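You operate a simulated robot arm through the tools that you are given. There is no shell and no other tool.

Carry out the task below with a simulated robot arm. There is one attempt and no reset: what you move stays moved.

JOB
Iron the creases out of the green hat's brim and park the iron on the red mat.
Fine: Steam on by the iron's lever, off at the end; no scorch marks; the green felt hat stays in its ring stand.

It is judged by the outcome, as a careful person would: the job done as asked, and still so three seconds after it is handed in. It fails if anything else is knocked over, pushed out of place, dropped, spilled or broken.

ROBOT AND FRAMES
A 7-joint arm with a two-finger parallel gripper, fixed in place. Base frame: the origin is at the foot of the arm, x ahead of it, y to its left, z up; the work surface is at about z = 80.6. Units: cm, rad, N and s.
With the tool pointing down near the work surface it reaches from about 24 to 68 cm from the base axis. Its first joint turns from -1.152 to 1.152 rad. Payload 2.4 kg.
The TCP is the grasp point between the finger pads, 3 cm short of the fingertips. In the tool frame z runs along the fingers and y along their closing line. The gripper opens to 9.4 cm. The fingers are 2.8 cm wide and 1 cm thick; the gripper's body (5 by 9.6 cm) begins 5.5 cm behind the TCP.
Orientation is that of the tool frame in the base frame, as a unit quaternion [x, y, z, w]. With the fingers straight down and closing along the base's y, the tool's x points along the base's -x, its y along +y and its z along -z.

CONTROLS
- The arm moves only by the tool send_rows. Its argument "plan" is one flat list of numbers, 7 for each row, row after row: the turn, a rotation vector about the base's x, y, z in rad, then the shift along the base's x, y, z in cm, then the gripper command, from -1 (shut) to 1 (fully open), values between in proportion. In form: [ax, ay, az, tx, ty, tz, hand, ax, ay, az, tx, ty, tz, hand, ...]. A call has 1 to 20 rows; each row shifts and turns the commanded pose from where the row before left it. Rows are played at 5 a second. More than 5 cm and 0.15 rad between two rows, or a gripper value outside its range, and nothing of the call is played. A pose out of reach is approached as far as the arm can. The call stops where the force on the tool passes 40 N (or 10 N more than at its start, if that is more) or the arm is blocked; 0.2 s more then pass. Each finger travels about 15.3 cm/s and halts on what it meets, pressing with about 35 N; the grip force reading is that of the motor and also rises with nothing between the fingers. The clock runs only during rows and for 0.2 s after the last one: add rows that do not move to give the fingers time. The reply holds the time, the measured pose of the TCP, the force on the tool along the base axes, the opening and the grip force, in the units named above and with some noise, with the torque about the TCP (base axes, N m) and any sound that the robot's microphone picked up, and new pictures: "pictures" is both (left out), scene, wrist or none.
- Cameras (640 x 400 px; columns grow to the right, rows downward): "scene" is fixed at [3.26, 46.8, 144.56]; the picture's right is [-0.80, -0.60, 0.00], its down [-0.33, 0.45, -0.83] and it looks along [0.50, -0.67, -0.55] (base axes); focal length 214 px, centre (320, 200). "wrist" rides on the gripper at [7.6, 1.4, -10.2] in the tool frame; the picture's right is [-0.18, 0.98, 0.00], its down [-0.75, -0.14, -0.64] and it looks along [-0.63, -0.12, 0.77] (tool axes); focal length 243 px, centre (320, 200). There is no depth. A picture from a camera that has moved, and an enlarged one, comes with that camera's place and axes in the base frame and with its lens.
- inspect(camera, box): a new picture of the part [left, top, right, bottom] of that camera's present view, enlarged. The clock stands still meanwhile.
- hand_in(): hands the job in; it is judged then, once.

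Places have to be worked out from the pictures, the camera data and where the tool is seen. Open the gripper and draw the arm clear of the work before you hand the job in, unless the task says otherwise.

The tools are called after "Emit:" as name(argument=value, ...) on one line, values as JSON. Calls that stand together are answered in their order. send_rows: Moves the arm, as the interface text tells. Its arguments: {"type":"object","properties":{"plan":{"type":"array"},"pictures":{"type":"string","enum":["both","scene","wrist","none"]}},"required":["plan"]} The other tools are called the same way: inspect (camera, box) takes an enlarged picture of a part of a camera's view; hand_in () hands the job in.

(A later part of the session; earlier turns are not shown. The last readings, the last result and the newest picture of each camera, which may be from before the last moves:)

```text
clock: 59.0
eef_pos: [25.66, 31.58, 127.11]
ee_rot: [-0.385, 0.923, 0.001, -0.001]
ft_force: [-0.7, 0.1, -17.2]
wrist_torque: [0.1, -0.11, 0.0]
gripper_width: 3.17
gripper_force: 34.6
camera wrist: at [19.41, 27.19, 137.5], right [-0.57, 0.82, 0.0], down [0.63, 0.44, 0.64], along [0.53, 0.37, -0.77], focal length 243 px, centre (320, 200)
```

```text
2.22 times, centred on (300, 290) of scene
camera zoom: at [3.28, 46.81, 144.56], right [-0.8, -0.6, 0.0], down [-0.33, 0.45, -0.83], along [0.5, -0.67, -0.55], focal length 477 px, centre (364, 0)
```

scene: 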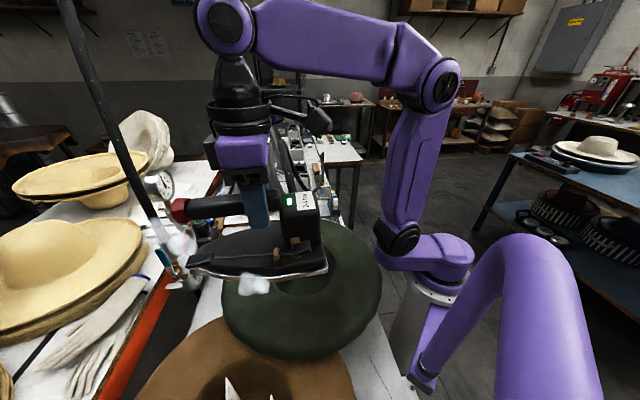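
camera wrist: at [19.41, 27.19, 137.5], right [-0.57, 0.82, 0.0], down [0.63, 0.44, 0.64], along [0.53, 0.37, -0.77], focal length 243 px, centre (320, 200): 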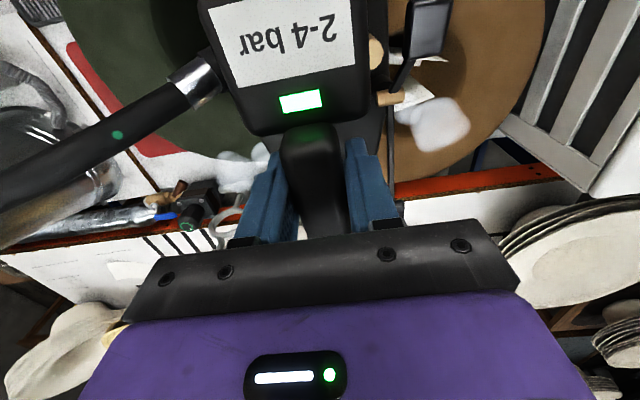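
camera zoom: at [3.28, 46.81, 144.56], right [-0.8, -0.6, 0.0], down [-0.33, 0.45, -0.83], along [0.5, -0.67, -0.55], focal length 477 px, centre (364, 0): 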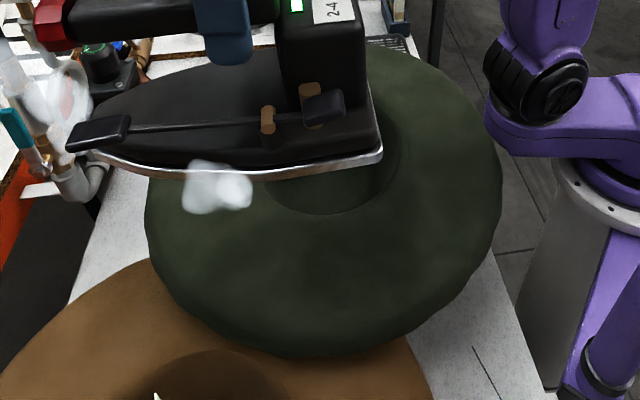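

That stretch is smooth now. I'll carry the iron back to a point above the mat and check the whole brim from both cameras before parking.

Emit:
send_rows(plan=[0, 0, 0, 2.72, -2.43, -1, -1, 0, 0, 0, 2.72, -2.43, -1, -1, 0, 0, 0, 2.72, -2.43, -1, -1, 0, 0, 0, 2.72, -2.43, -1, -1, 0, 0, 0, 2.72, -2.43, -1, -1, 0, 0, 0, 2.72, -2.43, -1, -1, 0, 0, 0, 2.72, -2.43, -1, -1, 0, 0, 0, 2.72, -2.43, -1, -1, 0, 0, 0, 2.72, -2.43, -1, -1, 0, 0, 0, 2.72, -2.43, -1, -1, 0, 0, 0, 2.72, -2.43, -1, -1, 0, 0, 0, 2.7, -2.4, -1, -1, 0, 0, 0, 0, 0, 0, -1])

Emit:
inspect(camera="scene", box=[200, 190, 400, 370])

Emit:
inspect(camera="wrist", box=[340, 0, 640, 240])

```text
clock: 61.8
eef_pos: [58.41, 2.31, 115.18]
ee_rot: [-0.386, 0.922, 0.001, -0.001]
ft_force: [0.6, -0.9, -17.8]
wrist_torque: [0.1, -0.13, 0.0]
gripper_width: 3.15
gripper_force: 34.6
camera wrist: at [52.2, -2.14, 125.47], right [-0.57, 0.82, 0.0], down [0.63, 0.44, 0.64], along [0.53, 0.37, -0.77], focal length 243 px, centre (320, 200)
```

scene: 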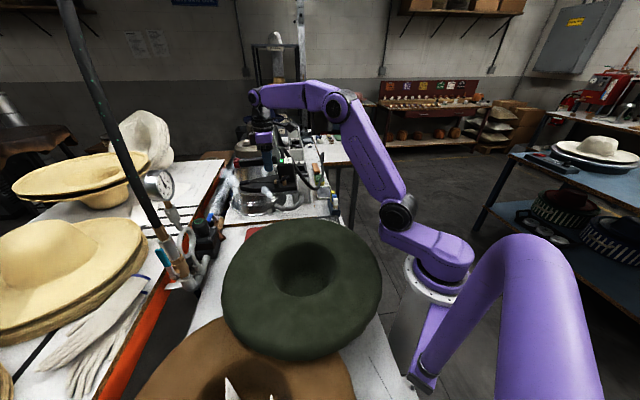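
wrist: 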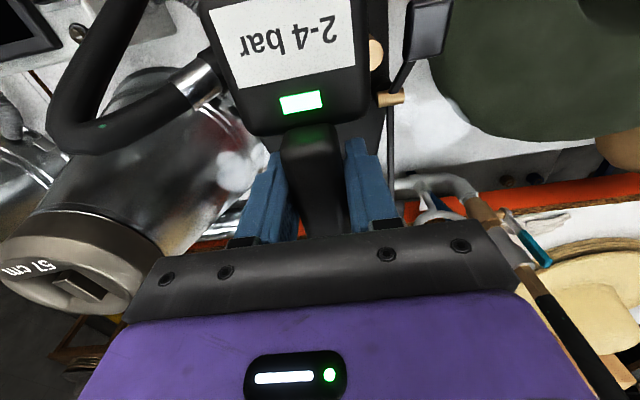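

```text
2.22 times, centred on (300, 280) of scene
camera zoom: at [3.3, 46.79, 144.56], right [-0.8, -0.6, 0.0], down [-0.33, 0.45, -0.83], along [0.5, -0.67, -0.55], focal length 477 px, centre (364, 22)
```

zoom: 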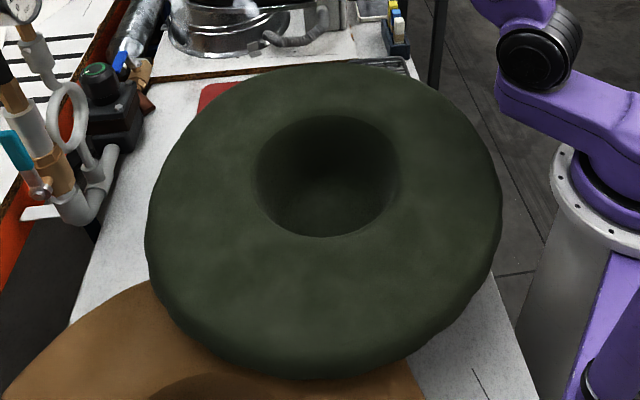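

```text
1.67 times, centred on (490, 120) of wrist
camera zoom: at [52.2, -2.14, 125.47], right [-0.57, 0.82, 0.0], down [0.63, 0.44, 0.64], along [0.53, 0.37, -0.77], focal length 404 px, centre (37, 333)
```

zoom: 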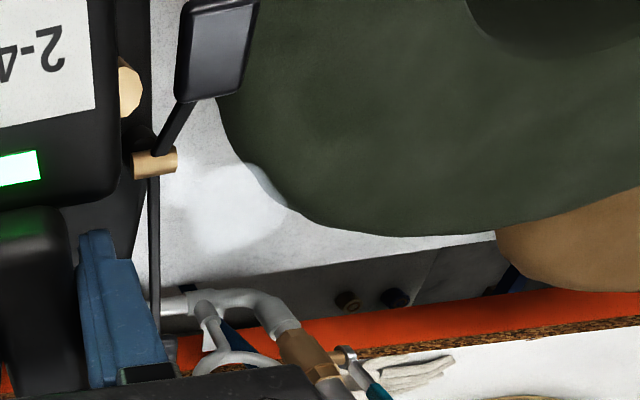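

The brim is smooth all round, unscorched, and the hat hasn't moved. Next I'll lower the iron onto the mat at its original pose.

Emit:
send_rows(plan=[0, 0, 0, -0.15, 0.1, -4, -1, 0, 0, 0, 0, 0, -4, -1, 0, 0, 0, 0, 0, -4, -1, 0, 0, 0, 0, 0, -4, -1, 0, 0, 0, 0, 0, -3.5, -1, 0, 0, 0, 0, 0, -2, -1, 0, 0, 0, 0, 0, -1, -1, 0, 0, 0, 0, 0, 0, -1])

Emit:
inspect(camera="wrist", box=[160, 0, 480, 240])

```text
clock: 63.6
eef_pos: [58.45, 2.44, 92.54]
ee_rot: [-0.385, 0.923, 0.0, -0.001]
ft_force: [0.2, 0.3, -16.9]
wrist_torque: [0.09, -0.08, 0.01]
gripper_width: 3.14
gripper_force: 34.9
camera wrist: at [52.14, -2.02, 102.94], right [-0.57, 0.82, 0.0], down [0.63, 0.44, 0.64], along [0.53, 0.37, -0.77], focal length 243 px, centre (320, 200)
```

scene: 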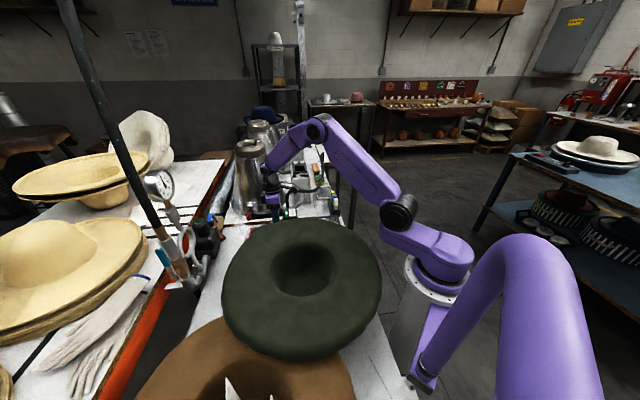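
wrist: 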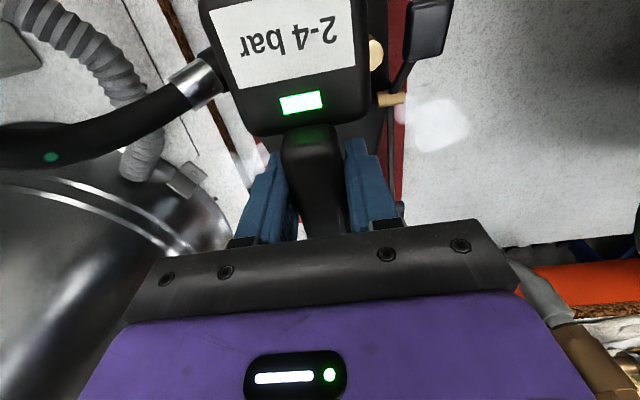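

```text
1.67 times, centred on (320, 120) of wrist
camera zoom: at [52.14, -2.02, 102.94], right [-0.57, 0.82, 0.0], down [0.63, 0.44, 0.64], along [0.53, 0.37, -0.77], focal length 404 px, centre (320, 333)
```

zoom: 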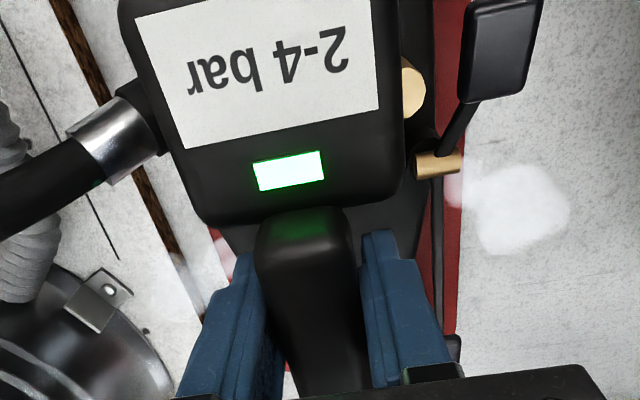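

Emit:
send_rows(plan=[0, 0, 0, -0.1, 0, -0.4, -1, 0, 0, 0, 0, 0, -0.3, -1, 0, 0, 0, 0, 0, -0.15, -1, 0, 0, 0, 0, 0, 0, -1], pictures="none")

```text
clock: 64.6
eef_pos: [58.19, 2.22, 91.98]
ee_rot: [-0.386, 0.923, 0.0, 0.0]
ft_force: [-13.4, -7.1, 4.8]
wrist_torque: [0.94, -0.57, 0.37]
gripper_width: 3.14
gripper_force: 34.9
```

The iron touched down slightly early, and the torque points to the tip touching first with some sideways strain. I'll back off 0.3, look, and set it down more gently.

Emit:
send_rows(plan=[0, 0, 0, 0, 0, 0.4, -1, 0, 0, 0, 0, 0, 0, -1])

Emit:
inspect(camera="scene", box=[220, 180, 340, 250])

Emit:
inspect(camera="wrist", box=[220, 0, 460, 240])

```text
clock: 65.2
eef_pos: [58.18, 2.41, 92.03]
ee_rot: [-0.386, 0.923, 0.001, 0.0]
ft_force: [0.5, -0.1, -18.5]
wrist_torque: [0.06, -0.08, 0.03]
gripper_width: 3.14
gripper_force: 34.8
camera wrist: at [51.94, -1.97, 102.46], right [-0.57, 0.82, 0.0], down [0.63, 0.44, 0.64], along [0.53, 0.37, -0.77], focal length 243 px, centre (320, 200)
```

scene: 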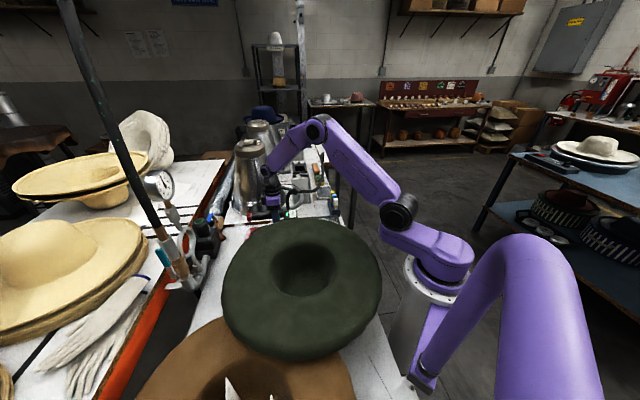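
wrist: 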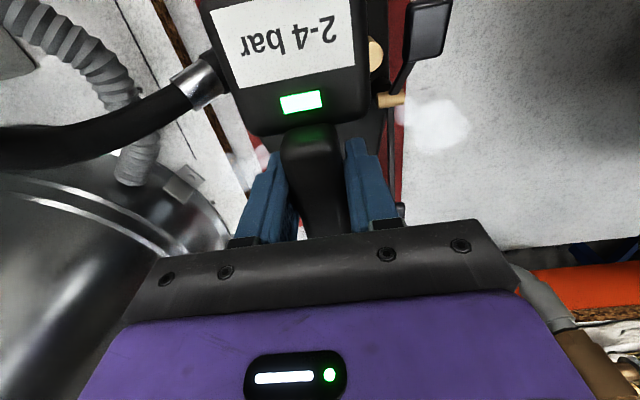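

```text
5.33 times, centred on (280, 215) of scene
camera zoom: at [3.3, 46.8, 144.56], right [-0.8, -0.6, 0.0], down [-0.33, 0.45, -0.83], along [0.5, -0.67, -0.55], focal length 1144 px, centre (533, 120)
```

zoom: 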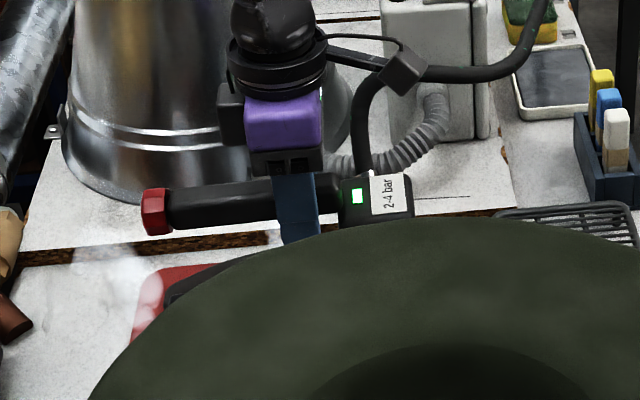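

```text
1.67 times, centred on (340, 120) of wrist
camera zoom: at [51.94, -1.97, 102.46], right [-0.57, 0.82, 0.0], down [0.63, 0.44, 0.64], along [0.53, 0.37, -0.77], focal length 404 px, centre (287, 333)
```

zoom: 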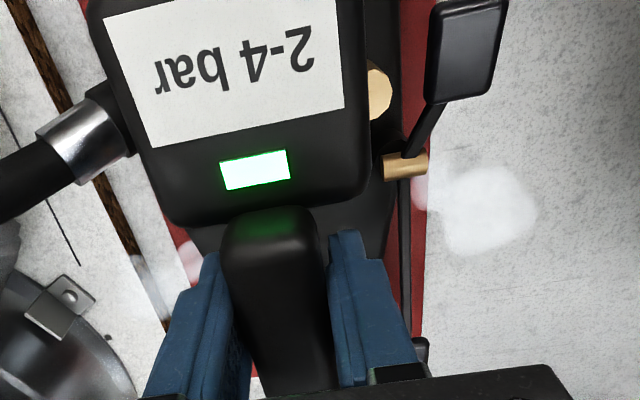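

The iron is free again, with its nose pitched slightly down in the grip. I'll pitch it up about 0.02 rad and lower in fine steps.

Emit:
send_rows(plan=[0.014, -0.014, 0, 0, 0, -0.1, -1, 0, 0, 0, 0, 0, -0.1, -1, 0, 0, 0, 0, 0, 0, -1], pictures="none")

```text
clock: 66.0
eef_pos: [58.16, 2.33, 91.9]
ee_rot: [-0.384, 0.923, 0.005, 0.008]
ft_force: [-0.4, 0.3, -17.3]
wrist_torque: [0.06, -0.1, 0.01]
gripper_width: 3.14
gripper_force: 35.5
```

Emit:
send_rows(plan=[0, 0, 0, 0, 0, -0.1, -1, 0, 0, 0, 0, 0, -0.05, -1, 0, 0, 0, 0, 0, 0, -1], pictures="none")

```text
clock: 66.8
eef_pos: [58.23, 2.46, 91.89]
ee_rot: [-0.385, 0.923, 0.005, 0.009]
ft_force: [0.6, 0.5, -18.0]
wrist_torque: [0.08, -0.08, -0.01]
gripper_width: 3.13
gripper_force: 35.2
```

Emit:
send_rows(plan=[0, 0, 0, 0, 0, -0.08, -1, 0, 0, 0, 0, 0, -0.07, -1, 0, 0, 0, 0, 0, 0, -1], pictures="none")

```text
clock: 67.6
eef_pos: [58.23, 2.32, 91.53]
ee_rot: [-0.385, 0.923, 0.004, 0.009]
ft_force: [-2.0, 0.6, -11.9]
wrist_torque: [-0.14, -0.04, -0.09]
gripper_width: 3.15
gripper_force: 34.9
```

The iron is touching at z≈91.6 with little torque, so it's level now. I'll settle it a hair more and open the fingers just enough to clear the handle.

Emit:
send_rows(plan=[0, 0, 0, 0, 0, -0.05, -1, 0, 0, 0, 0, 0, 0, -0.1, 0, 0, 0, 0, 0, 0, 0.3, 0, 0, 0, 0, 0, 0, 0.38, 0, 0, 0, 0, 0, 0, 0.38])

Emit:
inspect(camera="wrist", box=[160, 0, 480, 240])

```text
clock: 68.8
eef_pos: [58.3, 2.47, 91.57]
ee_rot: [-0.385, 0.923, 0.004, 0.01]
ft_force: [-0.3, 0.0, -0.1]
wrist_torque: [0.02, 0.04, -0.02]
gripper_width: 6.49
gripper_force: 0.0
camera wrist: at [51.81, -2.14, 101.82], right [-0.57, 0.82, 0.0], down [0.62, 0.43, 0.66], along [0.54, 0.38, -0.75], focal length 243 px, centre (320, 200)
```

scene: 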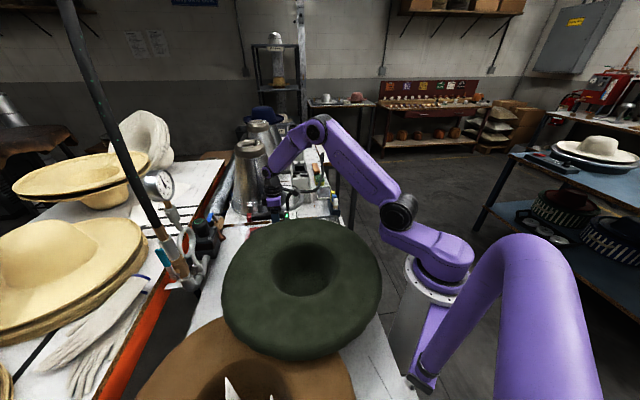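
wrist: 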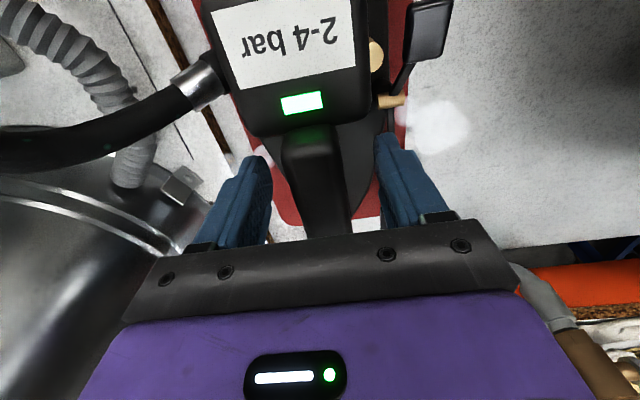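

```text
1.67 times, centred on (320, 120) of wrist
camera zoom: at [51.81, -2.14, 101.82], right [-0.57, 0.82, 0.0], down [0.62, 0.43, 0.66], along [0.54, 0.38, -0.75], focal length 404 px, centre (320, 333)
```

zoom: 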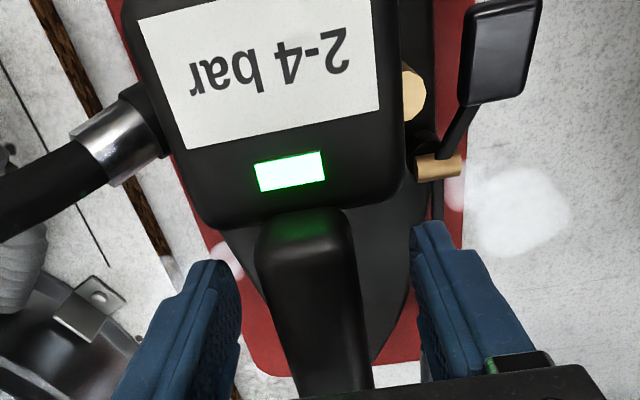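

The iron is on the mat and released. I'll rise straight up, undo the small pitch, and re-measure the heel paddle, which should now be up.

Emit:
send_rows(plan=[0, 0, 0, 0, 0, 2, 0.38, 0, 0, 0, 0, 0, 3, 0.38, 0, 0, 0, 0, 0, 4, 0.38, -0.014, 0.014, 0, 0, 0, 4, 0.38, 0, 0, 0, 0, 0, 2, -1, 0, 0, 0, 0, 0, 0, -1, 0, 0, 0, 0, 0, 0, -1])

Emit:
inspect(camera="wrist", box=[160, 0, 480, 240])

```text
clock: 70.4
eef_pos: [58.23, 2.48, 106.42]
ee_rot: [-0.385, 0.923, 0.001, 0.0]
ft_force: [-0.1, 0.2, 0.7]
wrist_torque: [0.0, -0.01, 0.01]
gripper_width: 0.0
gripper_force: 32.9
camera wrist: at [51.96, -1.95, 116.89], right [-0.57, 0.82, 0.0], down [0.63, 0.44, 0.64], along [0.53, 0.37, -0.77], focal length 243 px, centre (320, 200)
```

scene: 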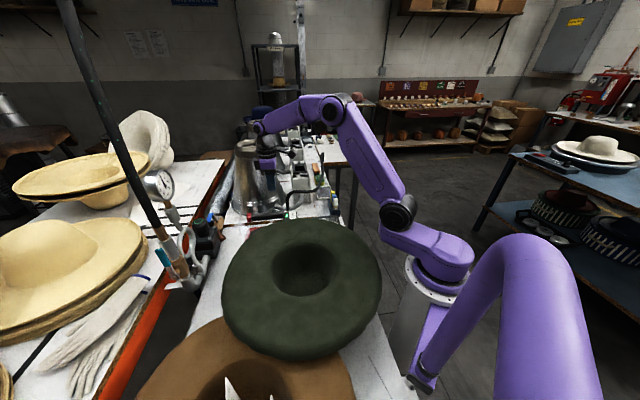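
wrist: 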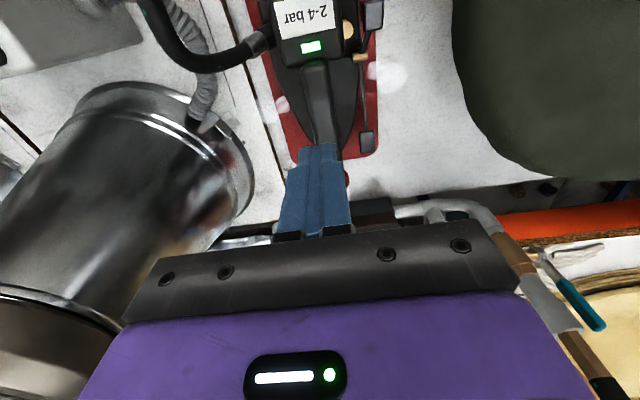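

```text
1.67 times, centred on (320, 120) of wrist
camera zoom: at [51.96, -1.95, 116.89], right [-0.57, 0.82, 0.0], down [0.63, 0.44, 0.64], along [0.53, 0.37, -0.77], focal length 404 px, centre (320, 333)
```

zoom: 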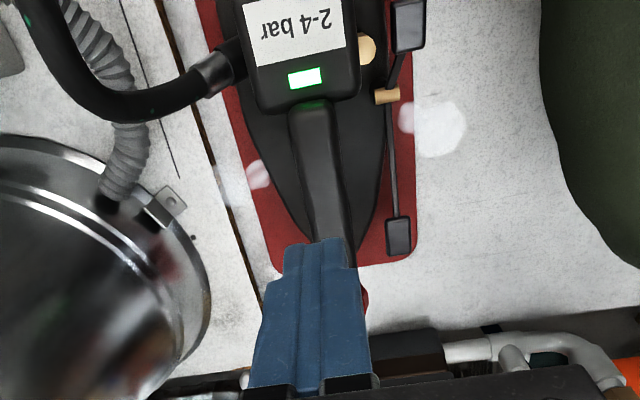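

The iron sits flat on the mat. At the present yaw the gripper body would come too near the brim when I press the heel paddle at about (50.2, 2.8). I'll turn the wrist another 90° so its narrow side faces the hat and the camera is on the far side.

Emit:
send_rows(plan=[0, 0, 0.1427, -0.73, 0.03, 0.1, -1, 0, 0, 0.1427, -0.73, 0.03, 0.1, -1, 0, 0, 0.1427, -0.73, 0.03, 0.1, -1, 0, 0, 0.1427, -0.73, 0.03, 0.1, -1, 0, 0, 0.1427, -0.73, 0.03, 0.1, -1, 0, 0, 0.1427, -0.73, 0.03, 0.1, -1, 0, 0, 0.1427, -0.73, 0.03, 0.1, -1, 0, 0, 0.1427, -0.73, 0.03, 0.1, -1, 0, 0, 0.1427, -0.73, 0.03, 0.1, -1, 0, 0, 0.1427, -0.73, 0.03, 0.1, -1, 0, 0, 0.1427, -0.73, 0.03, 0.1, -1, 0, 0, 0, 0, 0, 0, -1])

Emit:
inspect(camera="wrist", box=[160, 0, 480, 240])

```text
clock: 73.0
eef_pos: [50.23, 2.67, 107.75]
ee_rot: [0.926, -0.379, 0.0, 0.0]
ft_force: [0.5, 0.1, -1.0]
wrist_torque: [-0.01, 0.0, 0.03]
gripper_width: 0.01
gripper_force: 32.9
camera wrist: at [54.84, -3.64, 118.16], right [-0.82, -0.57, 0.0], down [-0.44, 0.63, 0.64], along [-0.37, 0.53, -0.77], focal length 243 px, centre (320, 200)
```

scene: 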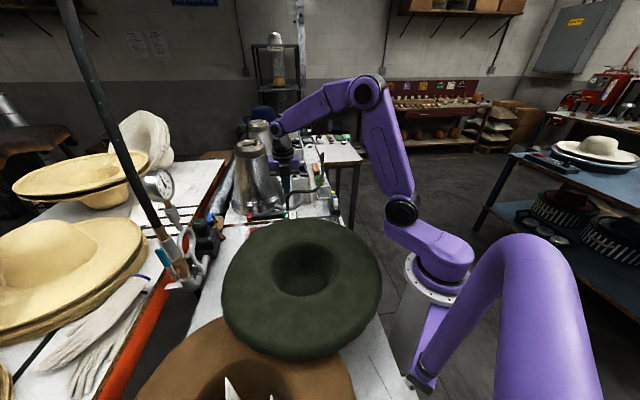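
wrist: 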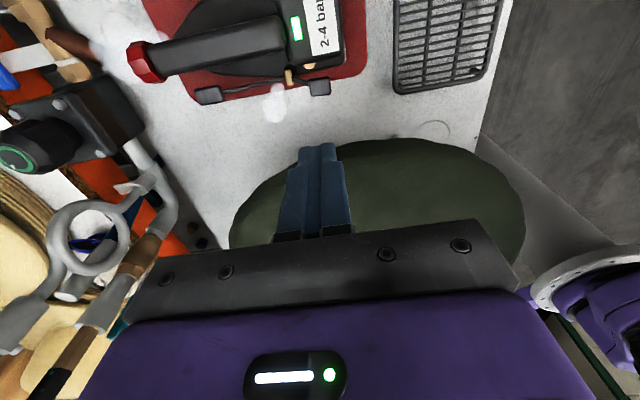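

```text
1.67 times, centred on (320, 120) of wrist
camera zoom: at [54.84, -3.64, 118.16], right [-0.82, -0.57, 0.0], down [-0.44, 0.63, 0.64], along [-0.37, 0.53, -0.77], focal length 404 px, centre (320, 333)
```

zoom: 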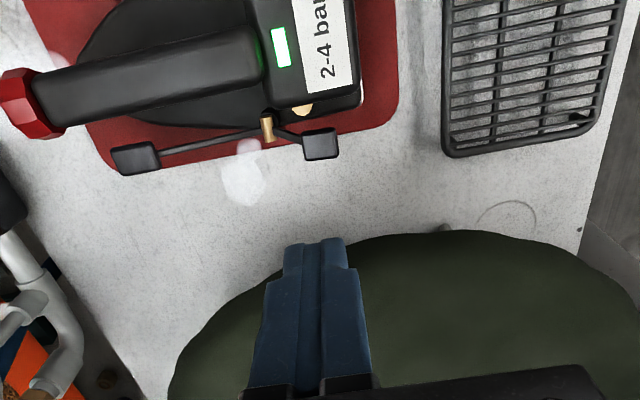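

The view is clear now. The iron is well inside the mat and the heel paddle is at (50.2, 2.9, ~88.3), 0.2 cm from my position. I'll descend above it.

Emit:
send_rows(plan=[0, 0, 0, -0.1, 0.25, -4, -1, 0, 0, 0, 0, 0, -4, -1, 0, 0, 0, 0, 0, -3.5, -1, 0, 0, 0, 0, 0, -2, -1, 0, 0, 0, 0, 0, -1, -1, 0, 0, 0, 0, 0, 0, -1])

Emit:
inspect(camera="wrist", box=[200, 0, 440, 200])

Emit:
inspect(camera="scene", box=[230, 180, 350, 260])

```text
clock: 74.4
eef_pos: [50.32, 3.06, 93.38]
ee_rot: [0.925, -0.38, 0.0, 0.0]
ft_force: [-0.4, 0.2, -0.1]
wrist_torque: [0.01, -0.01, 0.0]
gripper_width: 0.01
gripper_force: 32.3
camera wrist: at [54.79, -3.3, 103.71], right [-0.82, -0.57, 0.0], down [-0.44, 0.63, 0.64], along [-0.37, 0.53, -0.77], focal length 243 px, centre (320, 200)
```

scene: 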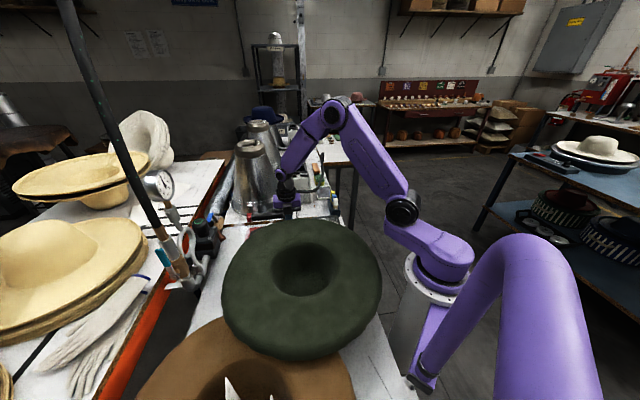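
wrist: 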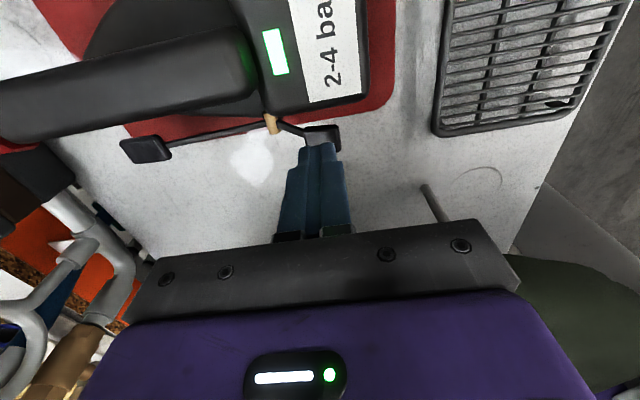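

```text
2.00 times, centred on (320, 100) of wrist
camera zoom: at [54.79, -3.3, 103.71], right [-0.82, -0.57, 0.0], down [-0.44, 0.63, 0.64], along [-0.37, 0.53, -0.77], focal length 485 px, centre (320, 400)
```

zoom: 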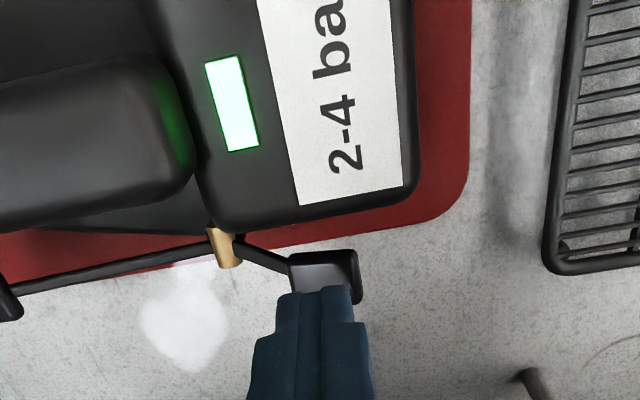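

```text
5.00 times, centred on (290, 220) of scene
camera zoom: at [3.26, 46.8, 144.56], right [-0.8, -0.6, 0.0], down [-0.33, 0.45, -0.83], along [0.5, -0.67, -0.55], focal length 1072 px, centre (470, 100)
```

zoom: 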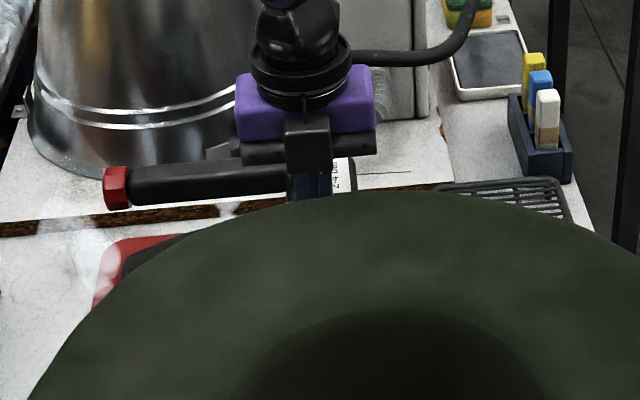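

The fingertips are over the paddle, a touch to the hat side. I'll nudge 0.2 cm toward the iron and press down in small steps.

Emit:
send_rows(plan=[0, 0, 0, 0.1, -0.2, -0.8, -1, 0, 0, 0, 0, 0, -0.6, -1, 0, 0, 0, 0, 0, -0.4, -1, 0, 0, 0, 0, 0, -0.4, -1, 0, 0, 0, 0, 0, 0, -1])

Emit:
inspect(camera="wrist", box=[140, 0, 460, 200])

```text
clock: 75.6
eef_pos: [50.43, 2.69, 91.12]
ee_rot: [0.925, -0.381, 0.001, 0.0]
ft_force: [0.2, -3.3, 17.9]
wrist_torque: [0.56, 0.63, 0.09]
gripper_width: 0.0
gripper_force: 33.2
camera wrist: at [54.86, -3.63, 101.5], right [-0.82, -0.57, 0.0], down [-0.44, 0.63, 0.64], along [-0.36, 0.53, -0.77], focal length 243 px, centre (320, 200)
```

scene: 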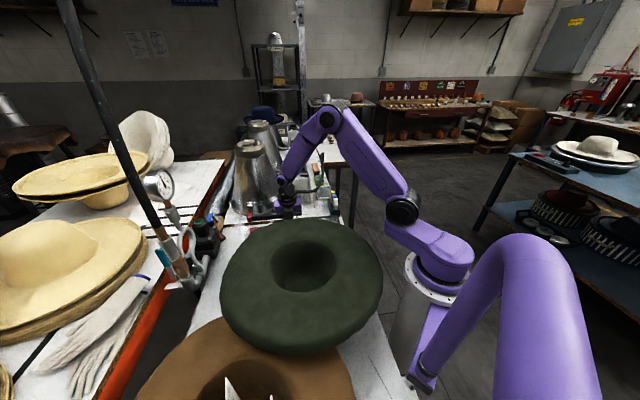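
wrist: 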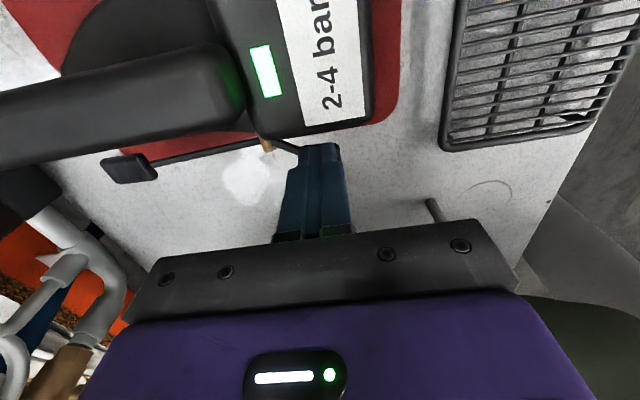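

```text
2.00 times, centred on (300, 100) of wrist
camera zoom: at [54.86, -3.63, 101.5], right [-0.82, -0.57, 0.0], down [-0.44, 0.63, 0.64], along [-0.36, 0.53, -0.77], focal length 485 px, centre (360, 400)
```

zoom: 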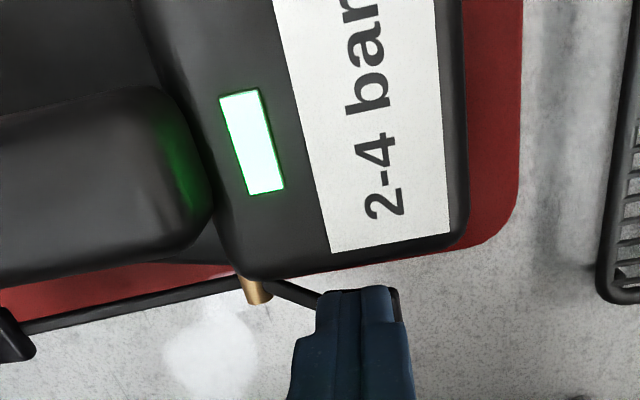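

The hat tilted slightly, and the torque places the push about 4.7 cm hat-side of the TCP. So the gripper body is on the brim, not the paddle. I'll back straight up at once.

Emit:
send_rows(plan=[0, 0, 0, 0, 0, 0.4, -1, 0, 0, 0, 0, 0, 1, -1, 0, 0, 0, 0, 0, 3, -1, 0, 0, 0, 0, 0, 4, -1, 0, 0, 0, 0, 0, 0, -1])

Emit:
inspect(camera="scene", box=[200, 190, 400, 370])

Emit:
inspect(camera="scene", box=[230, 150, 350, 240])

```text
clock: 76.8
eef_pos: [50.09, 2.77, 99.44]
ee_rot: [0.925, -0.381, 0.0, 0.001]
ft_force: [0.2, 0.0, 0.1]
wrist_torque: [0.02, 0.04, 0.01]
gripper_width: 0.01
gripper_force: 32.8
camera wrist: at [54.63, -3.53, 109.84], right [-0.82, -0.57, 0.0], down [-0.44, 0.63, 0.64], along [-0.37, 0.53, -0.77], focal length 243 px, centre (320, 200)
```

scene: 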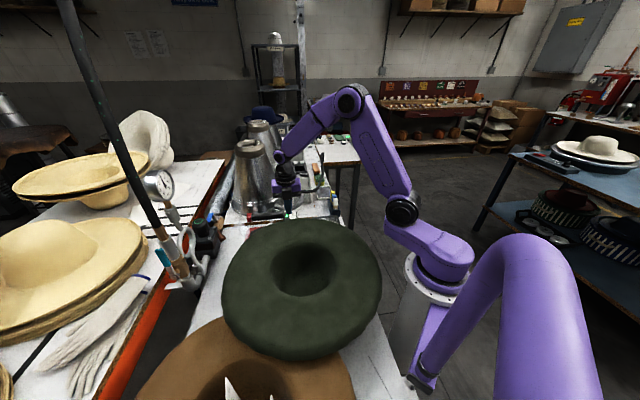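
wrist: 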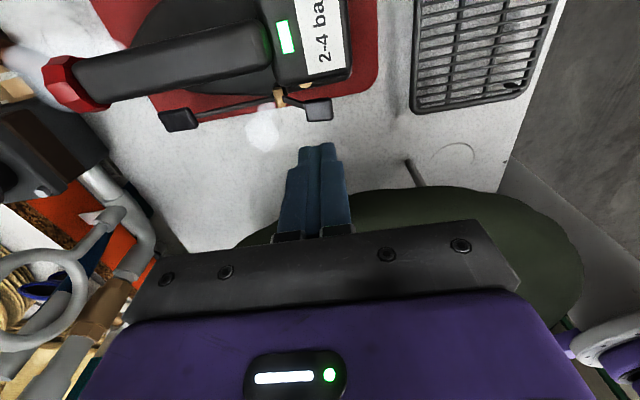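

```text
2.22 times, centred on (300, 280) of scene
camera zoom: at [3.26, 46.8, 144.56], right [-0.8, -0.6, 0.0], down [-0.33, 0.45, -0.83], along [0.5, -0.67, -0.55], focal length 477 px, centre (364, 22)
```

zoom: 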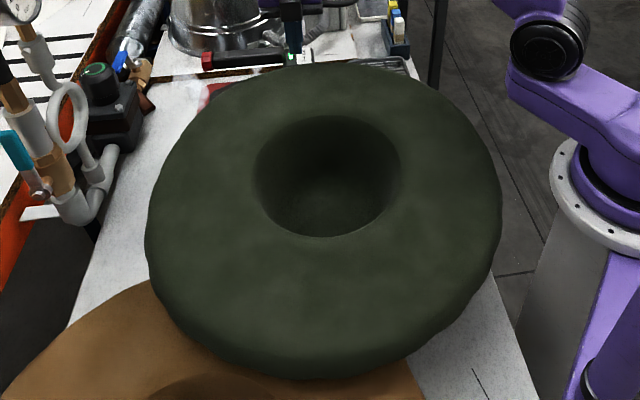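

```text
4.44 times, centred on (290, 195) of scene
camera zoom: at [3.26, 46.8, 144.56], right [-0.8, -0.6, 0.0], down [-0.33, 0.45, -0.83], along [0.5, -0.67, -0.55], focal length 953 px, centre (453, 222)
```

zoom: 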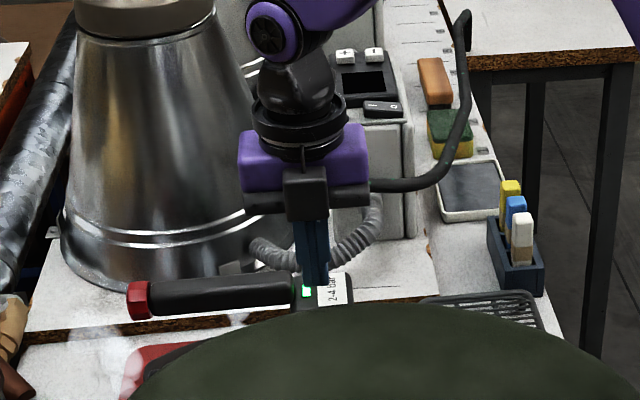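

The hat settled back exactly where it was. A box on the gripper's back side sticks out about 5 cm, so the heel paddle can't be pressed safely this close to the brim. Instead I'll pinch the tip paddle, which is far from the hat, and raise it; that is the same lever motion. I'll turn back and move over it.

Emit:
send_rows(plan=[0, 0, 0, 0, 0, 4, -0.23, 0, 0, 0, 0, 0, 4, -0.23, 0, 0, -0.1463, 0.92, 0.79, 0, -0.23, 0, 0, -0.1463, 0.92, 0.79, 0, -0.23, 0, 0, -0.1463, 0.92, 0.79, 0, -0.23, 0, 0, -0.1463, 0.92, 0.79, 0, -0.23, 0, 0, -0.1463, 0.92, 0.79, 0, -0.23, 0, 0, -0.1463, 0.92, 0.79, 0, -0.23, 0, 0, -0.1463, 0.92, 0.79, 0, -0.23, 0, 0, -0.1463, 0.92, 0.79, 0, -0.23, 0, 0, -0.1463, 0.92, 0.79, 0, -0.23, 0, 0, -0.1463, 0.92, 0.79, 0, -0.23, 0, 0, -0.1463, 0.92, 0.79, 0, -0.23, 0, 0, 0, 0, 0, 0, -0.23])

Emit:
inspect(camera="wrist", box=[160, 0, 480, 240])

```text
clock: 79.8
eef_pos: [60.33, 11.58, 107.52]
ee_rot: [-0.367, 0.93, 0.001, 0.0]
ft_force: [0.0, 0.7, 0.1]
wrist_torque: [-0.02, -0.02, 0.01]
gripper_width: 3.63
gripper_force: 0.1
camera wrist: at [53.95, 7.45, 117.86], right [-0.54, 0.84, 0.0], down [0.65, 0.41, 0.64], along [0.54, 0.34, -0.77], focal length 243 px, centre (320, 200)
```

scene: 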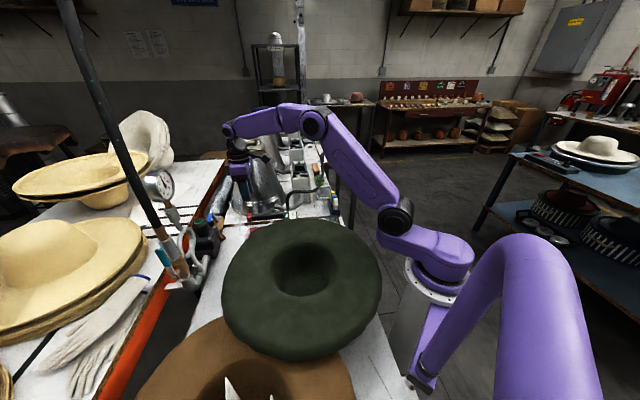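
wrist: 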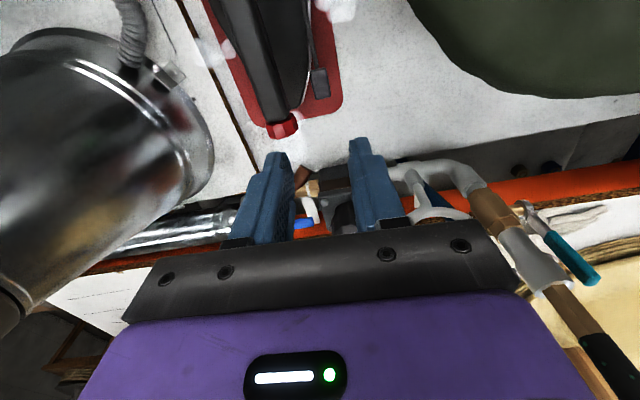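

```text
1.67 times, centred on (320, 120) of wrist
camera zoom: at [53.95, 7.45, 117.86], right [-0.54, 0.84, 0.0], down [0.65, 0.41, 0.64], along [0.54, 0.34, -0.77], focal length 404 px, centre (320, 333)
```

zoom: 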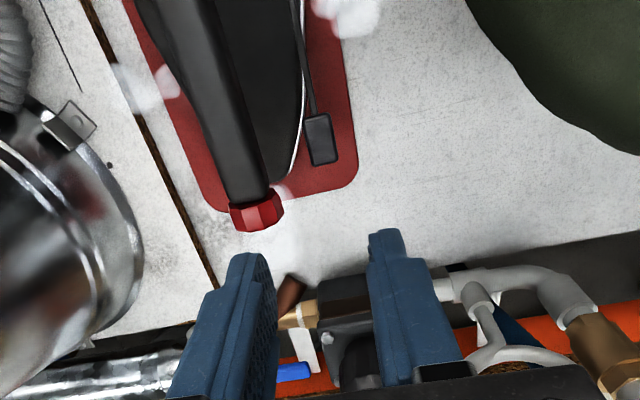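

The paddle is at about (60.5, 11.6, 87) and 2 cm wide, aligned with the fingers. I'll narrow the opening to 3.1 cm and descend partway to check alignment.

Emit:
send_rows(plan=[0, 0, 0, 0.1, 0.12, -4, -0.34, 0, 0, 0, 0, 0, -4, -0.34, 0, 0, 0, 0, 0, -4, -0.34, 0, 0, 0, 0, 0, -2.5, -0.34, 0, 0, 0, 0, 0, 0, -0.34])

Emit:
inspect(camera="wrist", box=[200, 0, 440, 200])

```text
clock: 81.0
eef_pos: [60.51, 11.48, 92.9]
ee_rot: [-0.367, 0.93, 0.0, 0.0]
ft_force: [0.2, -0.2, 0.4]
wrist_torque: [0.01, 0.0, 0.02]
gripper_width: 3.1
gripper_force: 0.0
camera wrist: at [54.08, 7.42, 103.23], right [-0.54, 0.84, 0.0], down [0.65, 0.41, 0.64], along [0.54, 0.35, -0.77], focal length 243 px, centre (320, 200)
```

scene: 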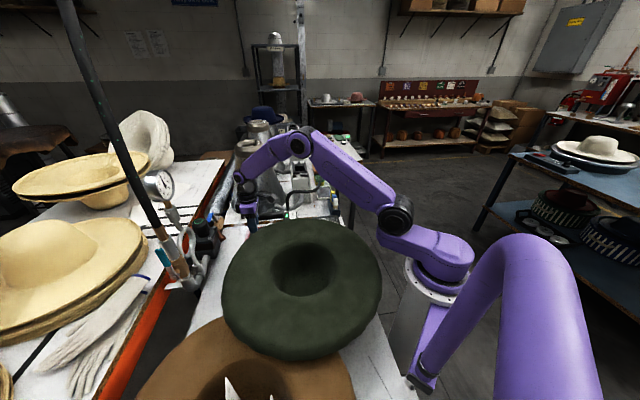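
wrist: 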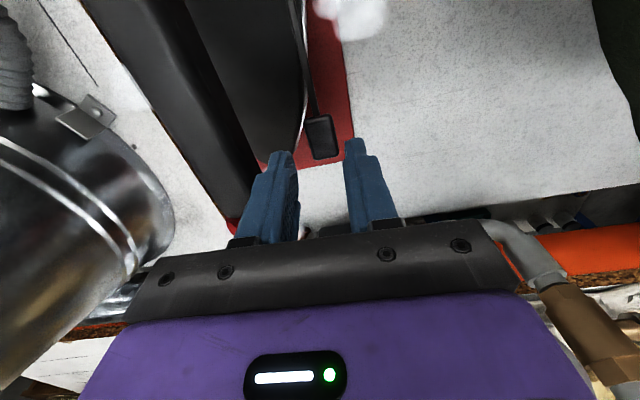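

```text
2.00 times, centred on (320, 100) of wrist
camera zoom: at [54.08, 7.42, 103.23], right [-0.54, 0.84, 0.0], down [0.65, 0.41, 0.64], along [0.54, 0.35, -0.77], focal length 485 px, centre (320, 400)
```

zoom: 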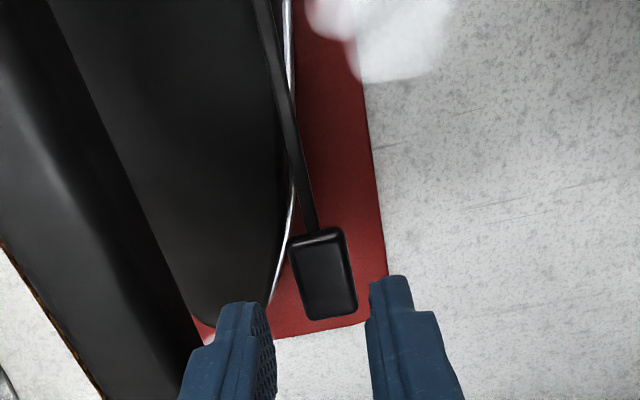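

The paddle is centred between the fingers, so I'll descend around it.

Emit:
send_rows(plan=[0, 0, 0, 0, 0.1, -1.5, -0.34, 0, 0, 0, 0, 0, -1.2, -0.34, 0, 0, 0, 0, 0, -0.7, -0.34, 0, 0, 0, 0, 0, -0.5, -0.34, 0, 0, 0, 0, 0, 0, -0.34])

Emit:
inspect(camera="wrist", box=[200, 0, 440, 200])

```text
clock: 82.2
eef_pos: [60.5, 11.66, 88.92]
ee_rot: [-0.367, 0.93, 0.001, 0.0]
ft_force: [0.1, -0.8, 0.1]
wrist_torque: [-0.01, 0.0, -0.03]
gripper_width: 3.09
gripper_force: 0.0
camera wrist: at [54.06, 7.6, 99.37], right [-0.54, 0.84, 0.0], down [0.65, 0.41, 0.64], along [0.54, 0.35, -0.77], focal length 243 px, centre (320, 200)
```

scene: 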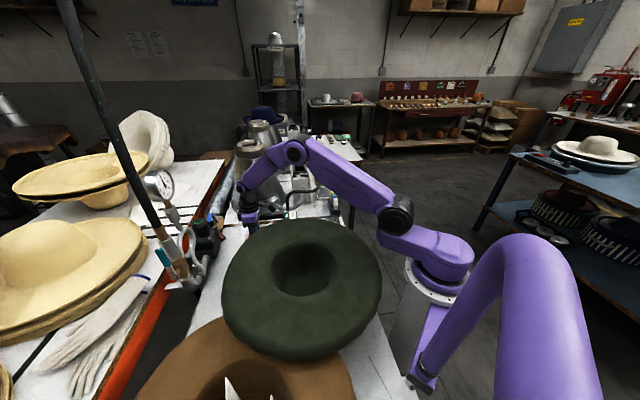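
wrist: 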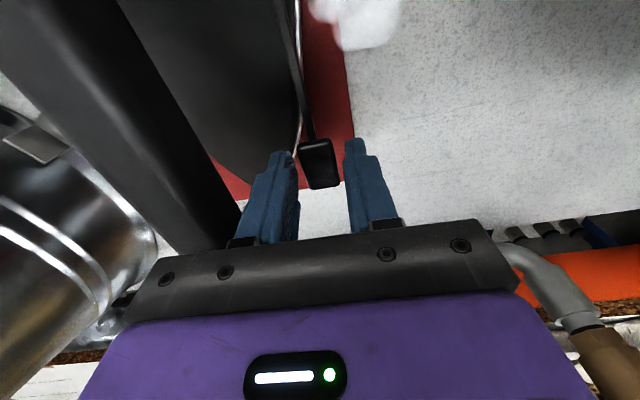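

```text
2.00 times, centred on (320, 100) of wrist
camera zoom: at [54.06, 7.6, 99.37], right [-0.54, 0.84, 0.0], down [0.65, 0.41, 0.64], along [0.54, 0.35, -0.77], focal length 485 px, centre (320, 400)
```

zoom: 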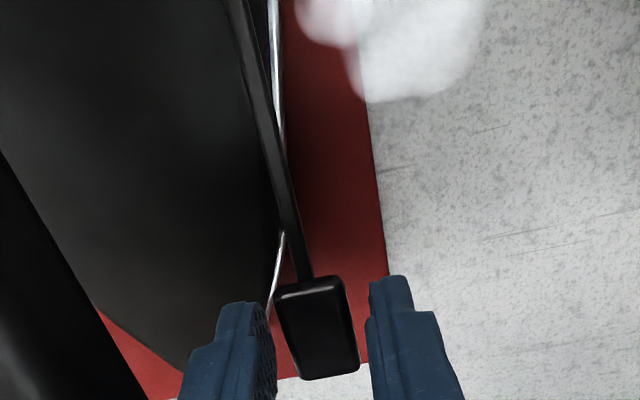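

The paddle top is at about z=87.0 with the fingertips around it at 85.9. I'll close on it gently.

Emit:
send_rows(plan=[0, 0, 0, 0, 0, 0, -0.5, 0, 0, 0, 0, 0, 0, -0.7, 0, 0, 0, 0, 0, 0, -0.7], pictures="wrist")

Emit:
inspect(camera="wrist", box=[200, 0, 440, 200])

```text
clock: 83.0
eef_pos: [60.38, 11.72, 89.06]
ee_rot: [-0.369, 0.929, 0.0, 0.0]
ft_force: [2.2, -2.3, -0.4]
wrist_torque: [0.14, -0.14, 1.15]
gripper_width: 2.11
gripper_force: 34.8
camera wrist: at [54.08, 7.57, 99.38], right [-0.54, 0.84, 0.0], down [0.65, 0.41, 0.64], along [0.54, 0.35, -0.77], focal length 243 px, centre (320, 200)
```

wrist: 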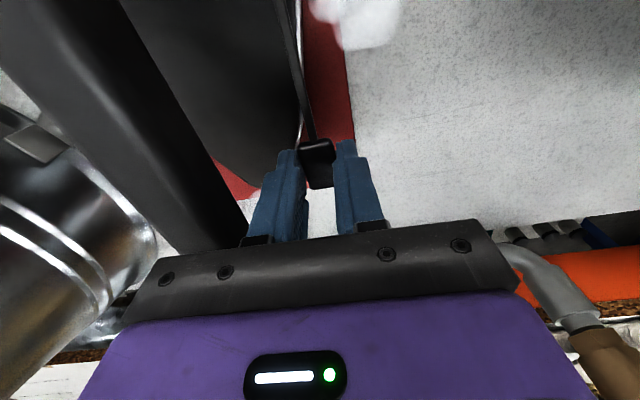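

```text
2.00 times, centred on (320, 100) of wrist
camera zoom: at [54.08, 7.57, 99.38], right [-0.54, 0.84, 0.0], down [0.65, 0.41, 0.64], along [0.54, 0.35, -0.77], focal length 485 px, centre (320, 400)
```

zoom: 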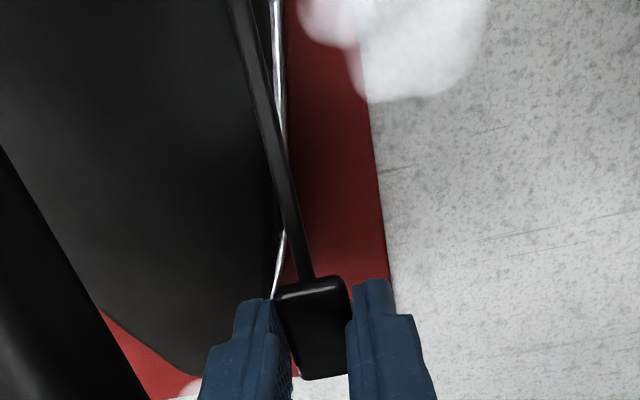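

I have the paddle, 2.1 cm wide. I'll raise it slowly.

Emit:
send_rows(plan=[0, 0, 0, 0, 0, 0.3, -0.7, 0, 0, 0, 0, 0, 0.3, -0.7, 0, 0, 0, 0, 0, 0, -0.7], pictures="wrist")

Emit:
inspect(camera="wrist", box=[200, 0, 440, 200])

```text
clock: 83.8
eef_pos: [60.53, 11.67, 89.68]
ee_rot: [-0.367, 0.93, 0.001, 0.0]
ft_force: [5.2, 0.8, 0.1]
wrist_torque: [0.74, -0.78, 0.31]
gripper_width: 2.04
gripper_force: 34.8
camera wrist: at [54.01, 7.57, 100.02], right [-0.54, 0.84, 0.0], down [0.65, 0.41, 0.64], along [0.54, 0.35, -0.77], focal length 243 px, centre (320, 200)
```

wrist: 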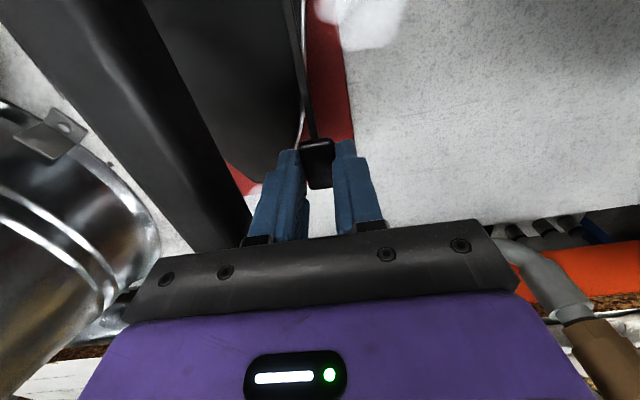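

```text
2.00 times, centred on (320, 100) of wrist
camera zoom: at [54.01, 7.57, 100.02], right [-0.54, 0.84, 0.0], down [0.65, 0.41, 0.64], along [0.54, 0.35, -0.77], focal length 485 px, centre (320, 400)
```

zoom: 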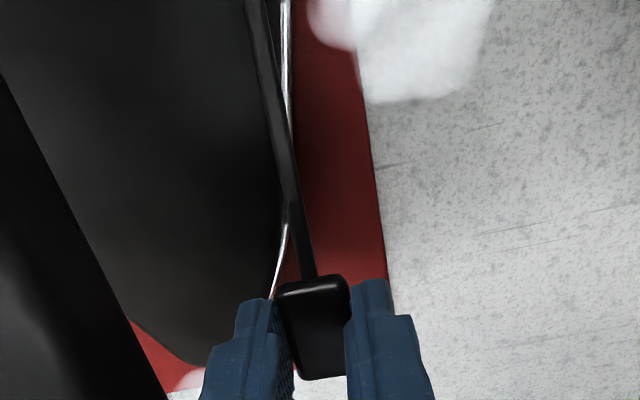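

Emit:
send_rows(plan=[0, 0, 0, -0.03, -0.03, 0.3, -0.7, 0, 0, 0, -0.03, -0.03, 0.3, -0.7, 0, 0, 0, 0, 0, 0, -0.7], pictures="wrist")

Emit:
inspect(camera="wrist", box=[200, 0, 440, 200])

```text
clock: 84.6
eef_pos: [60.5, 11.59, 90.21]
ee_rot: [-0.367, 0.93, 0.0, -0.001]
ft_force: [1.1, 1.5, -0.1]
wrist_torque: [0.75, -0.7, 0.16]
gripper_width: 2.06
gripper_force: 34.8
camera wrist: at [53.99, 7.49, 100.65], right [-0.54, 0.84, 0.0], down [0.65, 0.41, 0.64], along [0.54, 0.35, -0.77], focal length 243 px, centre (320, 200)
```

wrist: 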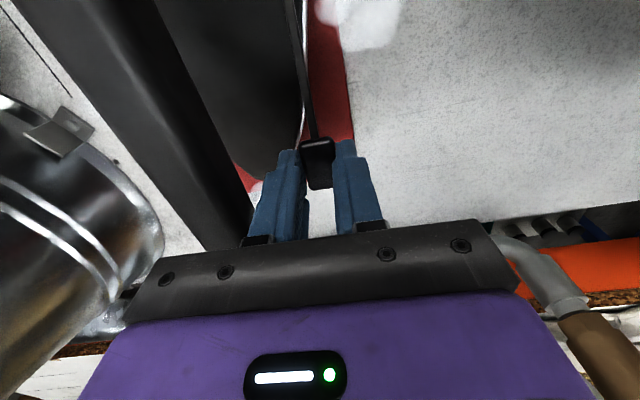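

```text
2.00 times, centred on (320, 100) of wrist
camera zoom: at [53.99, 7.49, 100.65], right [-0.54, 0.84, 0.0], down [0.65, 0.41, 0.64], along [0.54, 0.35, -0.77], focal length 485 px, centre (320, 400)
```

zoom: 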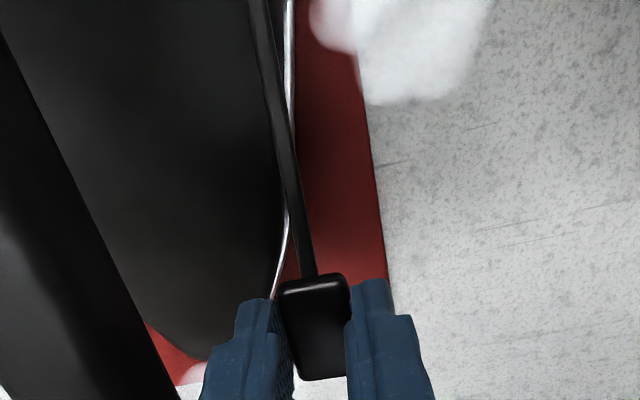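

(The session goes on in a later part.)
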